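You operate a simulated robot arm through the tools that you are given. There is no shell and no other tool. Be economical: measure what you need, move in short steps, check, and stop when the job is done.

Carry out the task below with a simulated robot arm. There is one attempt and no reset: what you move stays moved.

TASK
Stand the blue spool beside the hand sanding block. It goes on the side that lies toward x +1.0, y +0.0 (a direction in the base frame), with about 3 cm between them.
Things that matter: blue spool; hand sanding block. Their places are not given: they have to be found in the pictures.

It is judged by the outcome, as a careful person would: the job done as asked, and still so three seconds after it is handed in. It fails if anything else is knocked over, pushed out of place, dropped, spilled or broken.

THE ROBOT
A 7-joint arm with a two-finger parallel gripper, fixed in place. Base frame: the origin is at the foot of the arm, x ahead of it, y to its left, z up; the work surface is at about z = 0. Lengths are in mm, angles in degrees, forces in N, time in s.
With the tool pointing down near the work surface it reaches from about 220 to 580 mm from the base axis. Its first joint turns from -66.0 to 66.0 degrees. Payload 2.5 kg.
Tool frame: the origin (TCP) lies between the finger pads and is the grasp point; the fingertips stand 23 mm ahead of it; z points along the fingers, y is the line along which they close. The gripper opens to 94 mm. The fingers are 38 mm wide and 10 mm thick; the gripper's body (54 by 96 mm) begins 39 mm behind the TCP.
Orientation is that of the tool frame in the base frame, as a unit quaternion [w, x, y, z]. With the fingers straight down and closing along the base's y, the tool's x points along the base's -x, its y along +y and its z along -z.

THE INTERFACE
- The arm moves only by the tool step_arm. Its argument "moves" is a list of rows, each an object (a shift or turn left out is 0, a gripper value left out holds the last) with "xyz": the shift along the tool's x, y, z in mm, a list of three; "turn": the turn, a rotation vector about the tool's x, y, z in degrees, a list of three; "claw": the gripper command, from -1 (shut) to 1 (fully open), values between in proportion. In form: [{"xyz": [dx, dy, dz], "turn": [ax, ay, az], "claw": claw}, ...]. A call has 1 to 12 rows; each row shifts and turns the commanded pose from where the row before left it, along the tool's axes as they then stand. A row lasts 0.2 s, in which the tool goes at most 50 mm and 8.6 degrees; a call with a longer step from one row to the next is refused whole, and so is a gripper value outside its range. A pose out of reach is approached as far as the arm can. The call stops where the force on the tool passes 40 N (or 10 N more than at its start, if that is more) or the arm is blocked; 0.2 s more then pass. The fingers move at their own pace (about 108 mm/s each) and stop on an object; they squeeze with about 39 N. The grip force told is the motor's: it shows also when the fingers shut on nothing. Time passes only in rows, and 0.2 s behind the last, so rows that do not move let the fingers close. It gives the time, the measured TCP pose, the force on the tool (base axes), the opening and the grip force at its end, in the units of the frame above (readings bear some noise), and new pictures: "views" is both (left out), scene, wrist or none.
- Cameras (640 x 400 px; columns grow to the right, rows downward): "scene" is fixed at [110.2, -398.2, 555.6]; the picture's right is [0.90, -0.43, 0.00], its down [-0.20, -0.42, -0.88] and it looks along [0.38, 0.80, -0.47] (base axes); focal length 325 px, centre (320, 200). "wrist" rides on the gripper at [-39, 0, -44] in the tool frame; the picture's right is [0.00, -1.00, 0.00], its down [0.97, 0.00, -0.24] and it looks along [0.24, 0.00, 0.97] (tool axes); focal length 218 px, centre (320, 200).
- pixel_to_xyz(camera, pixels): for up to 12 pixels [column, row] of the newest picture of that camera ("zoom" is the newest enlarged one), the place [x, y, z] in the base frame of the surface seen there, good to about 3 mm. No time passes.
- enlarge(camera, box): a new picture of the part [left, top, right, bottom] of that camera's present view, enlarged. No time passes.
- hand_in(): hands the job in; it is judged then, once.

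Work in short steps. Measure before you move; look again where a grasp or a placing could have gone wrong, and mend it. You have 60 turns and 120 pictures in all, the two below and enlarged ones among them. Open the gripper and draw the arm clear of the work before you hand the job in, unless the task says otherwise; then end with one line.

The tools are called as a command line: name --argument value ..., lists and objects as JSON in quotes. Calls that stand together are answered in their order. step_arm: Moves the arm, as the interface text tells. Its arguments: {"type":"object","properties":{"moves":{"type":"array","items":{"type":"object","properties":{"xyz":{"type":"array","items":{"type":"number"}},"turn":{"type":"array","items":{"type":"number"}},"claw":{"type":"number"}}}},"views":{"type":"string","enum":["both","scene","wrist","none"]}},"required":["moves"]} The other tools are called the same way: pixel_to_xyz (camera, pixels) gives the place of the surface under pixels of a picture; enlarge (camera, box) takes an enlarged picture of a part of a camera's view; hand_in () hands the job in.

At the start:

```text
time_s: 0.0
tool_pos: [430.3, 38.2, 314.9]
orientation: [0.0, 0.0, 1.0, 0.0]
contact_force: [-0.6, 0.0, 0.0]
opening: 93.7
finger_force: 0.1
```

scene: 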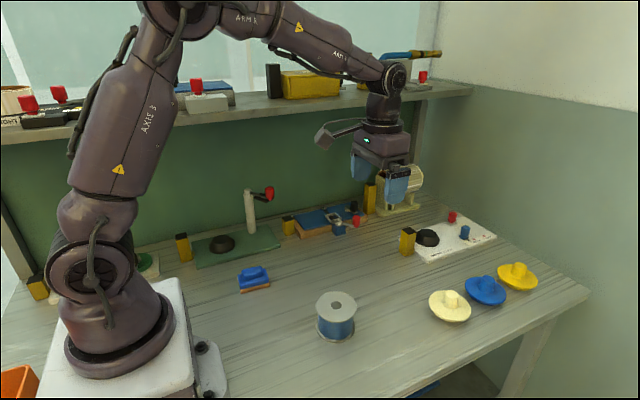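
wrist: 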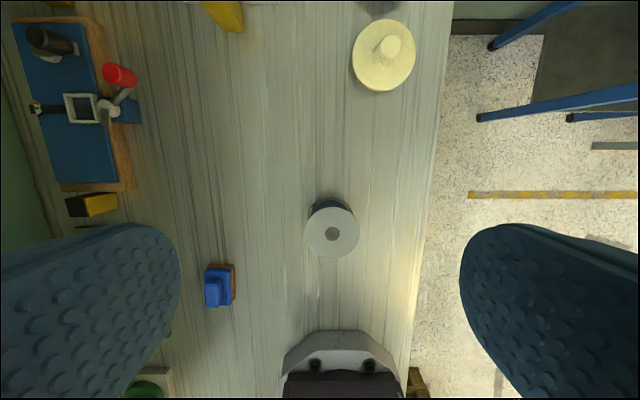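

The blue spool is at scene (336,315), and the sanding block is probably the blue-handled item at (253,279). I'll enlarge that area and measure both.

enlarge --camera "scene" --box '[220, 250, 380, 350]'

pixel_to_xyz --camera "wrist" --pixels '[[332, 215], [332, 255], [308, 233], [356, 233], [206, 268], [234, 268], [206, 305], [234, 302], [220, 285], [265, 250], [322, 204]]'

pixel_to_xyz --camera "scene" --pixels '[[336, 297], [336, 316], [318, 303], [355, 303], [336, 325], [336, 338], [240, 292], [270, 287], [253, 270], [238, 276], [264, 268], [255, 290]]'

```text
4.00 times, centred on (300, 300) of scene
```

zoom: 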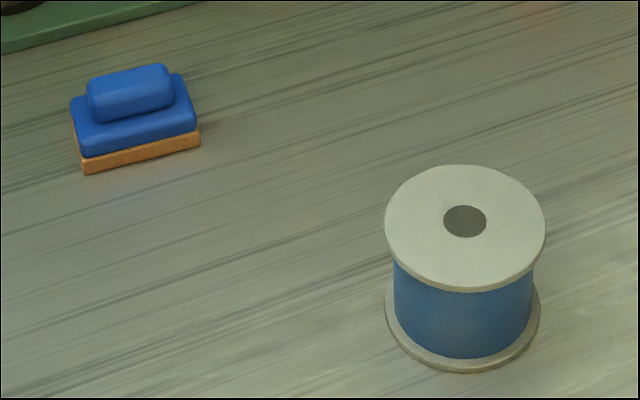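

```text
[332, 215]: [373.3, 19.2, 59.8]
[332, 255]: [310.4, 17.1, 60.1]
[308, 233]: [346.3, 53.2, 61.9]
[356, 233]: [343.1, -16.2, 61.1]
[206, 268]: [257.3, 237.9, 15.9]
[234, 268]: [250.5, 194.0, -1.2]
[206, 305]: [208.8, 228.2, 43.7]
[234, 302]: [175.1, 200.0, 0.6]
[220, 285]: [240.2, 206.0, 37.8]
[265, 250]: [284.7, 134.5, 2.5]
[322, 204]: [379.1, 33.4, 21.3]
```

```text
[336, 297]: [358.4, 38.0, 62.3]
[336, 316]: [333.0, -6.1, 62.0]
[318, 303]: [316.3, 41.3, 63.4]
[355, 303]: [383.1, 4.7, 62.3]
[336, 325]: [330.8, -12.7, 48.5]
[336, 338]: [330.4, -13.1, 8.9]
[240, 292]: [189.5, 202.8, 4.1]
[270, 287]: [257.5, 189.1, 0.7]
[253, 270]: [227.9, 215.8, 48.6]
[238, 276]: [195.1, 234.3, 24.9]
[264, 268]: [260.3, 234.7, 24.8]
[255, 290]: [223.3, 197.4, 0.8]
```

The block has a blue handle on a tan base and is a small one. I'll measure its edges and the spool more closely in the zoom.

pixel_to_xyz --camera "zoom" --pixels '[[84, 171], [198, 146], [82, 162], [198, 134], [72, 106], [182, 77], [75, 130], [190, 90], [90, 150], [192, 122]]'

pixel_to_xyz --camera "zoom" --pixels '[[388, 225], [542, 225], [465, 168], [465, 284], [410, 183], [520, 270], [410, 268], [520, 183], [463, 369], [388, 300], [538, 300], [463, 320]]'

```text
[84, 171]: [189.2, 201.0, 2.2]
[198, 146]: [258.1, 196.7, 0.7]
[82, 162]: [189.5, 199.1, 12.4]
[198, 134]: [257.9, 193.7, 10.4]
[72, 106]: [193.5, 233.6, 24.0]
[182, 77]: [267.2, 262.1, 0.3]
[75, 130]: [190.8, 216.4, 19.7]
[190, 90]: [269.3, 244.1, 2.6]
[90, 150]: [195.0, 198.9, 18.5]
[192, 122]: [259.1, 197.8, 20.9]
```

```text
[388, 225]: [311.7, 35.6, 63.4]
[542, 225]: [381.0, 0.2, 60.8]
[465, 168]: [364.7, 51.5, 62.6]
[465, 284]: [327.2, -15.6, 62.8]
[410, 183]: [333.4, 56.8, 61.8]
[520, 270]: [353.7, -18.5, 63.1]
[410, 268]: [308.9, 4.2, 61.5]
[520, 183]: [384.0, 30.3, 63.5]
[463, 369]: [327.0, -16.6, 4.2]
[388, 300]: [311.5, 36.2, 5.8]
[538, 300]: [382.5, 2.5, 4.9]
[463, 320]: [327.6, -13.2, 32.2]
```

The spool centre is about (346, 18), with a diameter of 78 and its top at z 63. The block's +x face is near x 260, with its centre at y about 217. That puts the spool target near (329, 217). I'll move above the spool and check what stands near the target.

step_arm --moves '[{"xyz": [28, -7, 30], "claw": 1}, {"xyz": [28, -7, 35]}, {"xyz": [28, -6, 35]}, {"xyz": [0, 0, 40]}, {"xyz": [0, 0, 40]}, {"xyz": [0, 0, 0]}]'

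pixel_to_xyz --camera "scene" --pixels '[[280, 244], [294, 273], [240, 255], [288, 222], [300, 236], [250, 225], [200, 268], [310, 235], [338, 234]]'

```text
time_s: 1.4
tool_pos: [347.0, 17.5, 134.5]
orientation: [0.001, 0.0, 1.0, 0.001]
contact_force: [-0.2, 0.3, -0.9]
opening: 94.0
finger_force: 0.0
```

scene: 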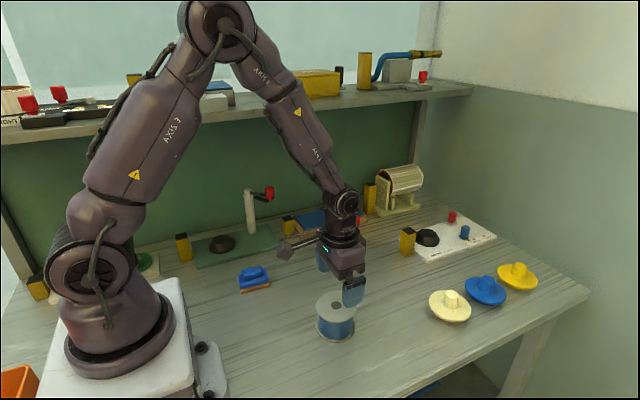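
wrist: 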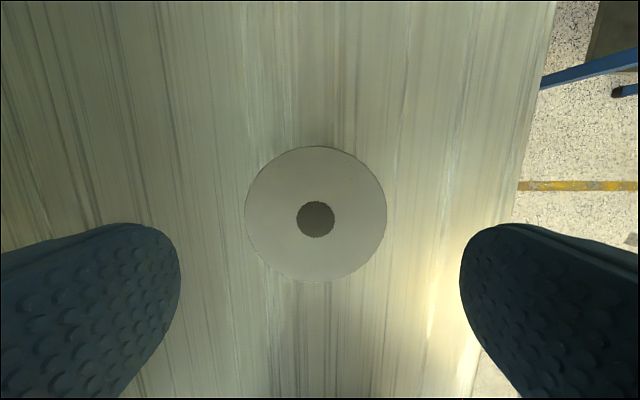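

```text
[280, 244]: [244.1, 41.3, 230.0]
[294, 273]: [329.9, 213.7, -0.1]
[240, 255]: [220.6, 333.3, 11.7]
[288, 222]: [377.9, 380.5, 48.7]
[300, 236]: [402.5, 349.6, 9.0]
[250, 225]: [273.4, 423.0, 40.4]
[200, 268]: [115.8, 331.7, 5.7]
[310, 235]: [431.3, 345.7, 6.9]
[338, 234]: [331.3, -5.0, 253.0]
```

The target area is clear, and the board edge is at y≥330. I'll refine the spool centre in the wrist view.

pixel_to_xyz --camera "wrist" --pixels '[[248, 212], [383, 212], [316, 150], [316, 278], [268, 168], [364, 168], [268, 260], [364, 260]]'

```text
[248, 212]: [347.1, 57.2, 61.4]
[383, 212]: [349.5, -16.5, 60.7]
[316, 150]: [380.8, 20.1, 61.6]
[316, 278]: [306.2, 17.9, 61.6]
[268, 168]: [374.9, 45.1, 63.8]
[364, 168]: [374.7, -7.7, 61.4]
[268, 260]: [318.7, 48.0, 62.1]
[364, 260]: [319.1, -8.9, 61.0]
```

The centre is about (345.5, 19.5). I'll nudge over, descend to TCP z≈50 and close.

step_arm --moves '[{"xyz": [1.5, 2, 25]}, {"xyz": [0, 0, 25]}, {"xyz": [0, 0, 20]}, {"xyz": [0, 0, 14]}, {}, {"claw": -1}, {}, {}, {}]'

```text
time_s: 3.4
tool_pos: [345.4, 19.7, 51.0]
orientation: [-0.001, 0.0, 1.0, 0.001]
contact_force: [0.1, 0.5, -0.8]
opening: 81.4
finger_force: 38.6
```

scene: 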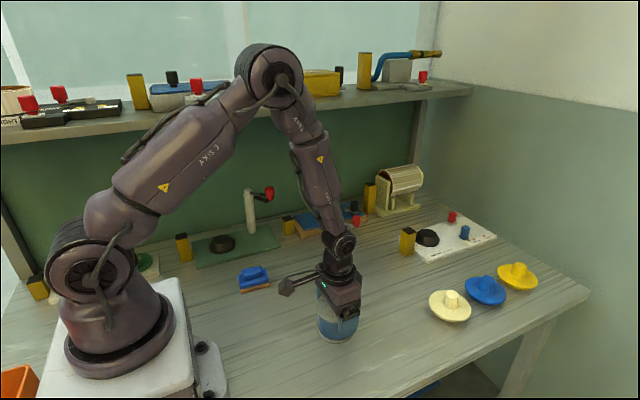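
wrist: 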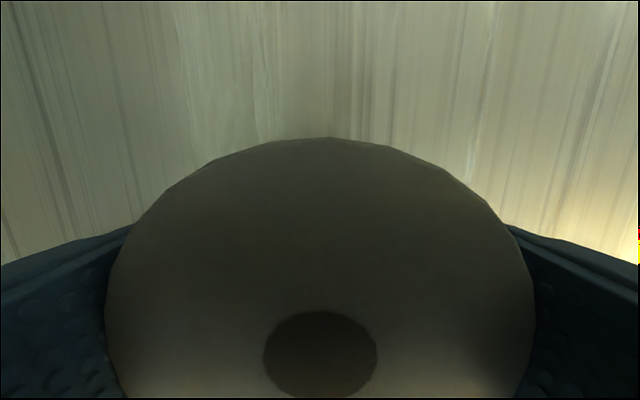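

The spool is gripped at an opening of 81, so its radius is about 40. A bracket sticks out at scene (287,287), so I'll check its height against the block (top z≈48), and then lift.

pixel_to_xyz --camera "scene" --pixels '[[286, 287], [287, 293], [305, 275], [252, 269], [250, 272]]'

step_arm --moves '[{"xyz": [0, 0, -15]}, {"xyz": [0, 0, -25]}, {"xyz": [0, 0, -30]}, {}]'

```text
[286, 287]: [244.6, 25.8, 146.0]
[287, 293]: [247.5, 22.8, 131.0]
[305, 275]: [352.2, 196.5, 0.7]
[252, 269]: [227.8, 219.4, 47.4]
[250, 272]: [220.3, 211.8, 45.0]
```

```text
time_s: 4.4
tool_pos: [344.3, 20.3, 122.5]
orientation: [0.001, 0.001, 1.0, 0.0]
contact_force: [0.9, -0.5, 0.3]
opening: 0.1
finger_force: 38.8
```

scene: 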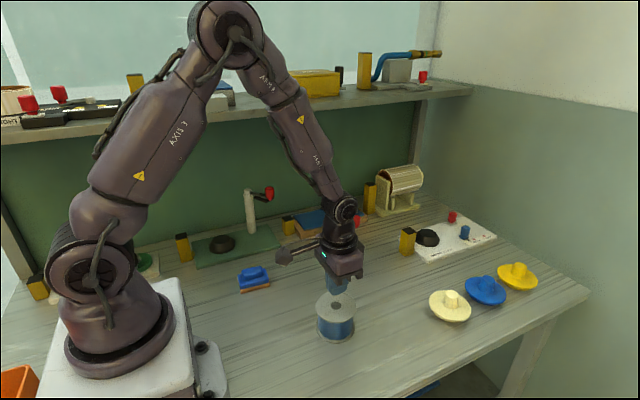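
wrist: 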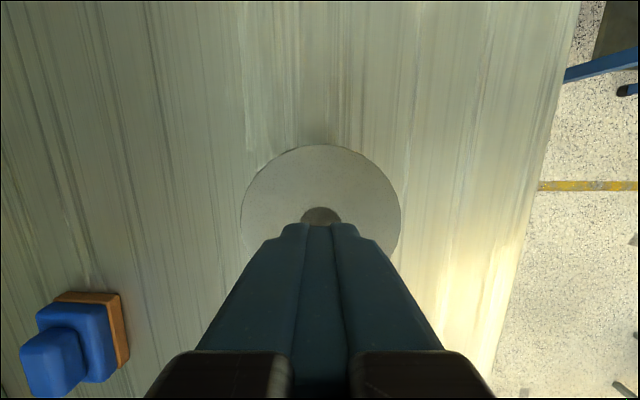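

The spool slipped out of the fingers and is still standing at scene (336,315). I'll open and re-measure it. Next time I'll hold the flange rim right at the pads' centre (TCP z≈60).

step_arm --moves '[{"claw": 1}, {}, {}, {}]' --views "wrist"

pixel_to_xyz --camera "scene" --pixels '[[336, 320], [336, 341], [320, 330], [353, 330]]'

```text
time_s: 5.4
tool_pos: [345.1, 19.6, 122.8]
orientation: [0.0, -0.001, 1.0, 0.0]
contact_force: [-0.5, 0.4, -0.4]
opening: 94.2
finger_force: 0.0
```

wrist: 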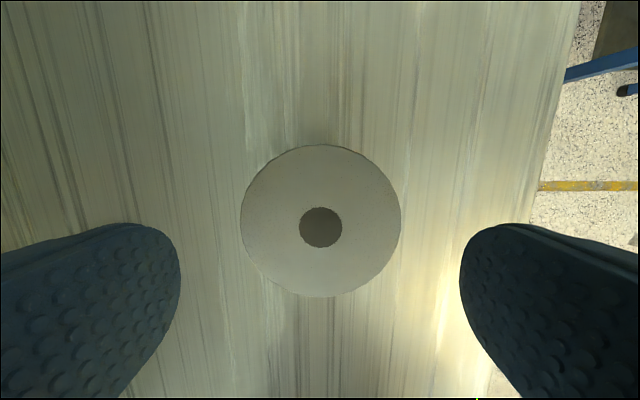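

```text
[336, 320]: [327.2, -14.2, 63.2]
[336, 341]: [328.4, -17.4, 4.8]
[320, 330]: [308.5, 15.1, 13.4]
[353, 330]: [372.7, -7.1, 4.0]
```

pixel_to_xyz --camera "wrist" --pixels '[[242, 222], [399, 222], [320, 147], [320, 295], [320, 227], [264, 170], [376, 170], [264, 275], [376, 275]]'

```text
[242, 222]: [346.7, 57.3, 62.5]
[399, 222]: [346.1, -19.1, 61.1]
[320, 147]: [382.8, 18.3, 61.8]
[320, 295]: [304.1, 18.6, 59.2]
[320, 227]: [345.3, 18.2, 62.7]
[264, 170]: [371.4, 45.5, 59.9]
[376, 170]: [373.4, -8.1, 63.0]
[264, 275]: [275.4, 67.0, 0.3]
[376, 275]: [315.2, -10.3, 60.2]
```

The spool is unmoved, with its centre at (345, 19). I'll descend to z≈60, close, and lift gently by 12 mm as a test.

step_arm --moves '[{"xyz": [0, 0, 25]}, {"xyz": [0, 0, 25]}, {"xyz": [0, 0, 13]}, {}, {"claw": -1}, {}, {}, {}, {}, {}]' --views "none"

step_arm --moves '[{"xyz": [0, 0, -2]}, {"xyz": [0, 0, -2]}, {"xyz": [0, 0, -3]}, {"xyz": [0, 0, -3]}, {}]'

```text
time_s: 7.6
tool_pos: [346.6, 19.4, 59.8]
orientation: [0.0, 0.0, 1.0, 0.0]
contact_force: [-0.2, -0.8, -0.2]
opening: 81.5
finger_force: 39.1
```

```text
time_s: 8.8
tool_pos: [344.1, 21.0, 70.1]
orientation: [0.0, 0.0, 1.0, 0.0]
contact_force: [-0.3, -0.3, -3.3]
opening: 81.7
finger_force: 38.8
```

scene: 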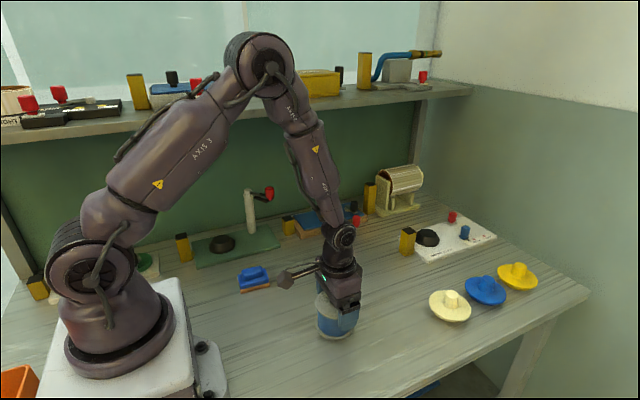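
wrist: 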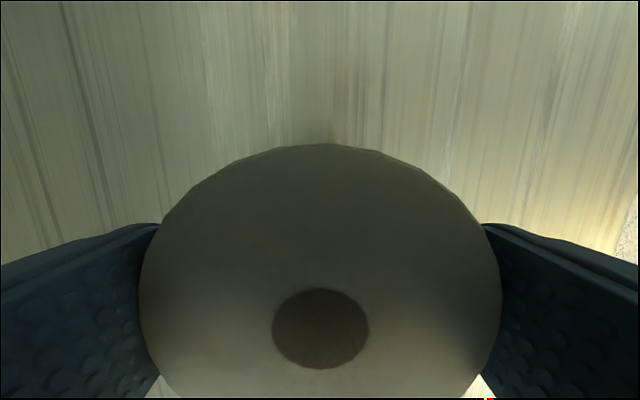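

The force reads -3.3 N in z, which suggests the weight is now carried. I'll check the spool's height in the pictures.

pixel_to_xyz --camera "wrist" --pixels '[[320, 165], [320, 260], [250, 230], [400, 230], [320, 385]]'

enlarge --camera "scene" --box '[272, 250, 400, 350]'

```text
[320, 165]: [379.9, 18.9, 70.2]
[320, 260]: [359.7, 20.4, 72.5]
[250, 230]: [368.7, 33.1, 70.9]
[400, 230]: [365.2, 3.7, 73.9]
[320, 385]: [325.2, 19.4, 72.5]
```

```text
4.00 times, centred on (336, 300) of scene
```

zoom: 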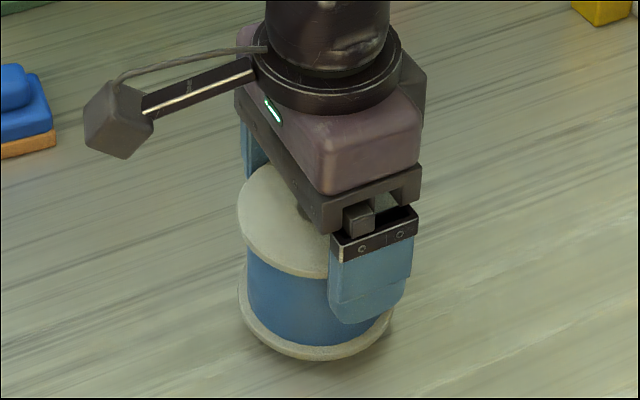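

It's held and lifted 10 mm. I'll carry it slowly and low across the clear table to x≈330, y≈217.

step_arm --moves '[{"xyz": [0, 6, -1]}, {"xyz": [0, 12, -1]}, {"xyz": [0, 16, 0]}, {"xyz": [0, 16, 0]}, {"xyz": [0, 16, 0]}, {"xyz": [0, 16, 0]}, {"xyz": [0, 16, 0]}, {"xyz": [0, 16, 0]}, {"xyz": [0, 12, 0]}, {"xyz": [0, 6, 0]}, {}]'

```text
time_s: 11.2
tool_pos: [344.8, 152.2, 71.1]
orientation: [0.0, 0.001, 1.0, -0.001]
contact_force: [-0.6, -0.1, -3.4]
opening: 81.4
finger_force: 38.6
```

scene: 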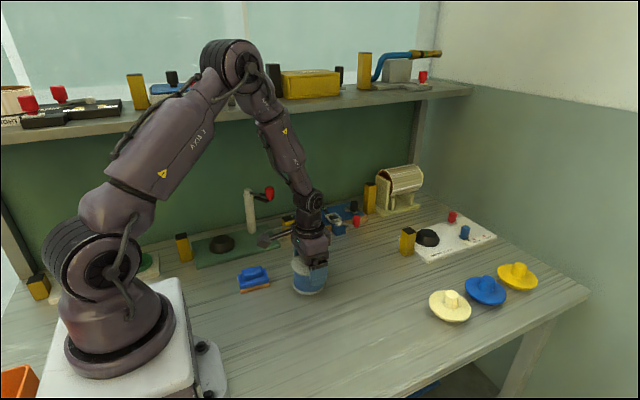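
wrist: 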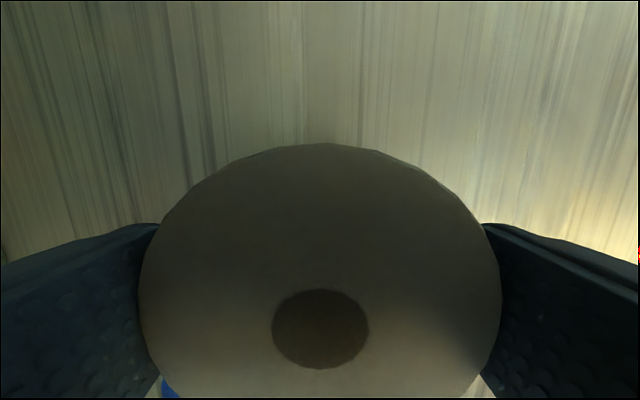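

The spool is still held firmly. I'll finish the carry with +65 in y and -14 in x, and keep the height.

step_arm --moves '[{"xyz": [0, 8, 0]}, {"xyz": [0, 14, 0]}, {"xyz": [0, 14, 0]}, {"xyz": [2, 14, 0]}, {"xyz": [4, 10, 0]}, {"xyz": [5, 5, 0]}, {"xyz": [3, 0, 0]}, {}, {}]'

enlarge --camera "scene" --box '[220, 210, 348, 310]'

```text
time_s: 13.2
tool_pos: [331.8, 218.8, 70.9]
orientation: [0.0, 0.0, 1.0, 0.0]
contact_force: [-0.3, 0.3, -3.8]
opening: 81.7
finger_force: 39.5
```

scene: 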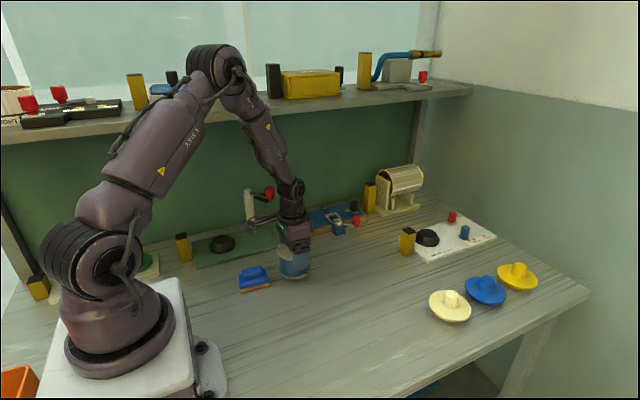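
wrist: 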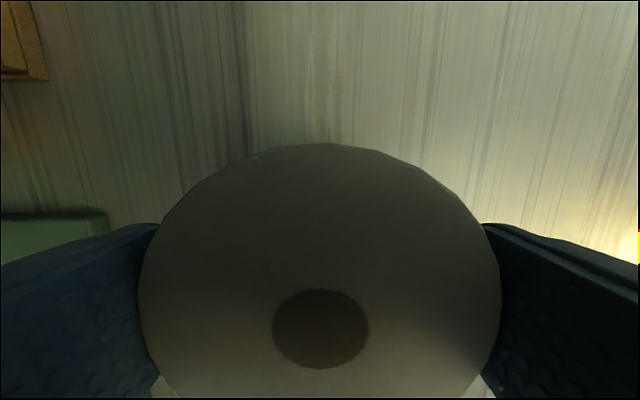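

```text
4.00 times, centred on (284, 260) of scene
```

zoom: 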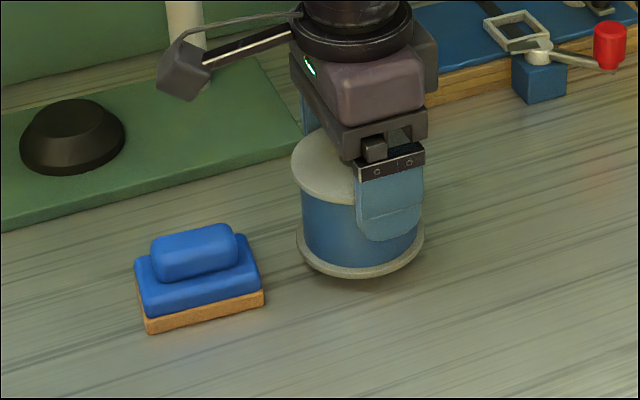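

Everything lines up, so I'll measure the block's near edges and lower about 10.5 mm until it touches.

pixel_to_xyz --camera "zoom" --pixels '[[147, 331], [263, 303], [262, 290], [258, 265], [246, 238], [136, 264], [200, 318], [152, 243], [234, 226]]'

step_arm --moves '[{"xyz": [0, 0, 3]}, {"xyz": [0, 0, 3]}, {"xyz": [0, 0, 2.5]}, {"xyz": [0, 0, 1.5]}, {}]' --views "scene"

enlarge --camera "scene" --box '[220, 230, 316, 305]'

```text
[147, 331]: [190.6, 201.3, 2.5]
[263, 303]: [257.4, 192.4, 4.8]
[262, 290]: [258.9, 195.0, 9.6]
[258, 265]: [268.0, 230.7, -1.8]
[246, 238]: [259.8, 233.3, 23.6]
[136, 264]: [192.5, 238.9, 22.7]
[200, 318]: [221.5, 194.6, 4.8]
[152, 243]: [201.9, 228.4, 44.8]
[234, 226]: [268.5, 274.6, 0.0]
```

```text
time_s: 14.4
tool_pos: [331.0, 217.4, 59.9]
orientation: [0.0, 0.0, 1.0, 0.0]
contact_force: [0.2, 0.0, -3.1]
opening: 81.6
finger_force: 39.2
```

scene: 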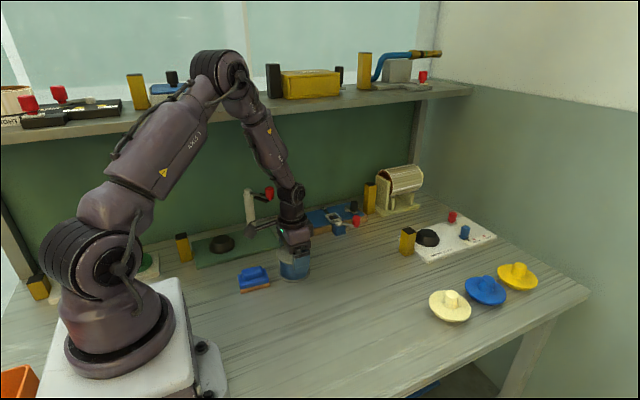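

```text
5.33 times, centred on (268, 268) of scene
```

zoom: 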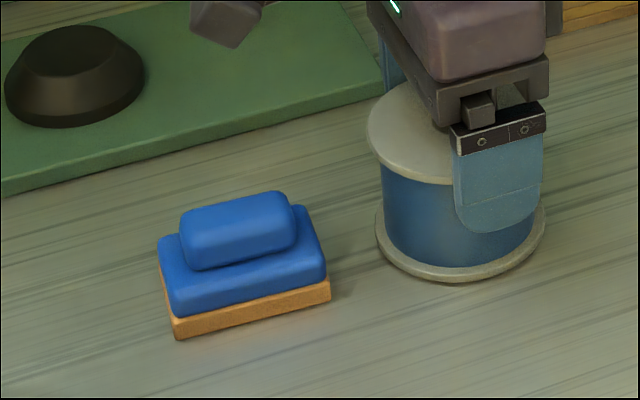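

The arm still carries about 3 N, so the spool is just above the surface. I'll lower a little further.

step_arm --moves '[{"xyz": [0, 0, 0.7]}, {"xyz": [0, 0, 0.7]}, {}]' --views "none"

```text
time_s: 15.2
tool_pos: [331.5, 216.3, 60.2]
orientation: [0.0, 0.0, 1.0, 0.0]
contact_force: [1.1, -0.4, -3.1]
opening: 81.6
finger_force: 39.0
```

step_arm --moves '[{"xyz": [0, 0, 0.8]}, {"xyz": [0, 0, 0.8]}, {}]' --views "none"

```text
time_s: 16.0
tool_pos: [331.1, 218.7, 58.7]
orientation: [0.0, 0.0, 1.0, 0.0]
contact_force: [-7.6, -6.1, 24.9]
opening: 81.5
finger_force: 39.2
```

Contact is made at 25 N upward. I'll ease back up 1 mm, open the gripper and rise straight up.

step_arm --moves '[{"xyz": [0, 0, -0.8]}, {}, {"claw": 1}, {}, {}, {"xyz": [0, 0, -15]}, {"xyz": [0, 0, -30]}, {"xyz": [0, 0, -40]}, {"xyz": [0, 0, -40]}, {}]'

enlarge --camera "scene" --box '[220, 230, 316, 305]'

```text
time_s: 18.2
tool_pos: [332.1, 218.1, 183.3]
orientation: [0.0, 0.0, 1.0, 0.0]
contact_force: [-1.3, 0.2, -0.2]
opening: 93.7
finger_force: 0.0
```

scene: 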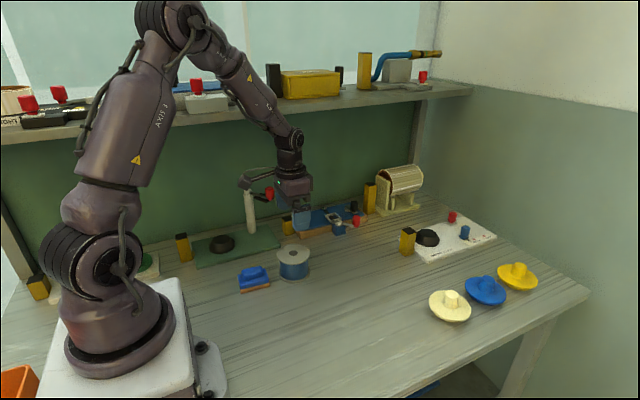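
wrist: 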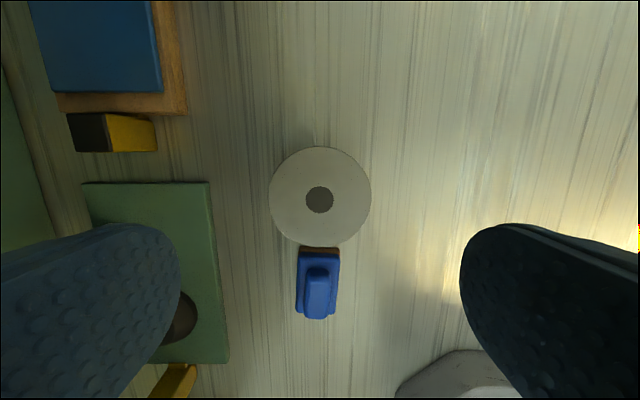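

```text
5.33 times, centred on (268, 268) of scene
```

zoom: 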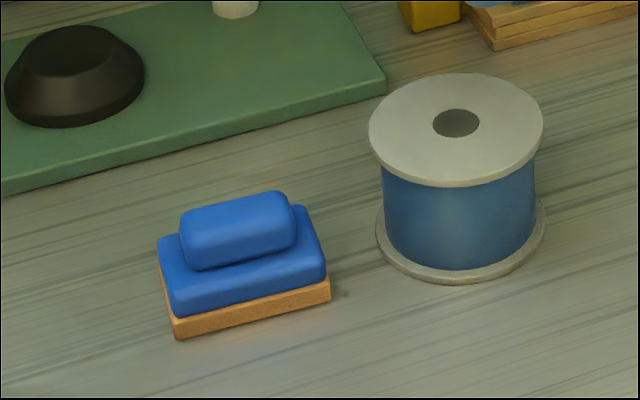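

The spool stands upright and the block hasn't moved. I'll measure the gap and alignment.

pixel_to_xyz --camera "zoom" --pixels '[[377, 228], [330, 295], [326, 270], [372, 130], [540, 130], [456, 77], [456, 182], [380, 240]]'

pixel_to_xyz --camera "wrist" --pixels '[[271, 196], [369, 196], [320, 149], [320, 243], [320, 253], [302, 252], [337, 252]]'

```text
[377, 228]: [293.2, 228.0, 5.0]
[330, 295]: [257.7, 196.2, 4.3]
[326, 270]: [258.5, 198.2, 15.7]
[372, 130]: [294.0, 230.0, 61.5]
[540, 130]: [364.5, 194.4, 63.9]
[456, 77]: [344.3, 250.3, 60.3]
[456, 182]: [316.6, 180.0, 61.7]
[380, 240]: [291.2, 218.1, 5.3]
```

```text
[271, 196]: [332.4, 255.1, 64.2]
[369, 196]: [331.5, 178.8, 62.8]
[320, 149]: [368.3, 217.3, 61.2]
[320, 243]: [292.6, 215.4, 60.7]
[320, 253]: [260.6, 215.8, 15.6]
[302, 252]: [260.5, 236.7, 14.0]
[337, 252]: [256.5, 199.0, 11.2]
```

The gap is about 31 mm and the spool centre is at y≈217, in line with the block's centre. I'll raise the arm well clear and hand in.

step_arm --moves '[{"xyz": [0, 0, -35]}, {"xyz": [0, 0, -35]}, {"xyz": [0, 0, -30]}, {}]' --views "scene"

```text
time_s: 19.2
tool_pos: [330.4, 216.0, 284.3]
orientation: [0.001, 0.0, 1.0, 0.0]
contact_force: [0.4, 0.2, 0.1]
opening: 94.0
finger_force: 0.1
```

scene: 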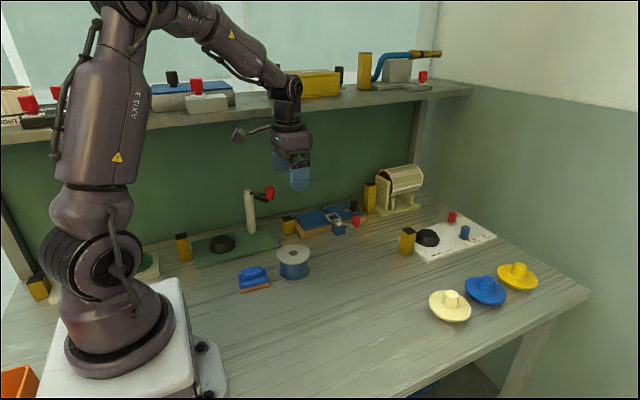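

hand_in

```text
The job is handed in.
```

The blue spool is standing upright on the +x side of the hand sanding block, about 31 mm away and in line with its centre; it slipped from the first grip but stayed standing, and nothing else was moved.
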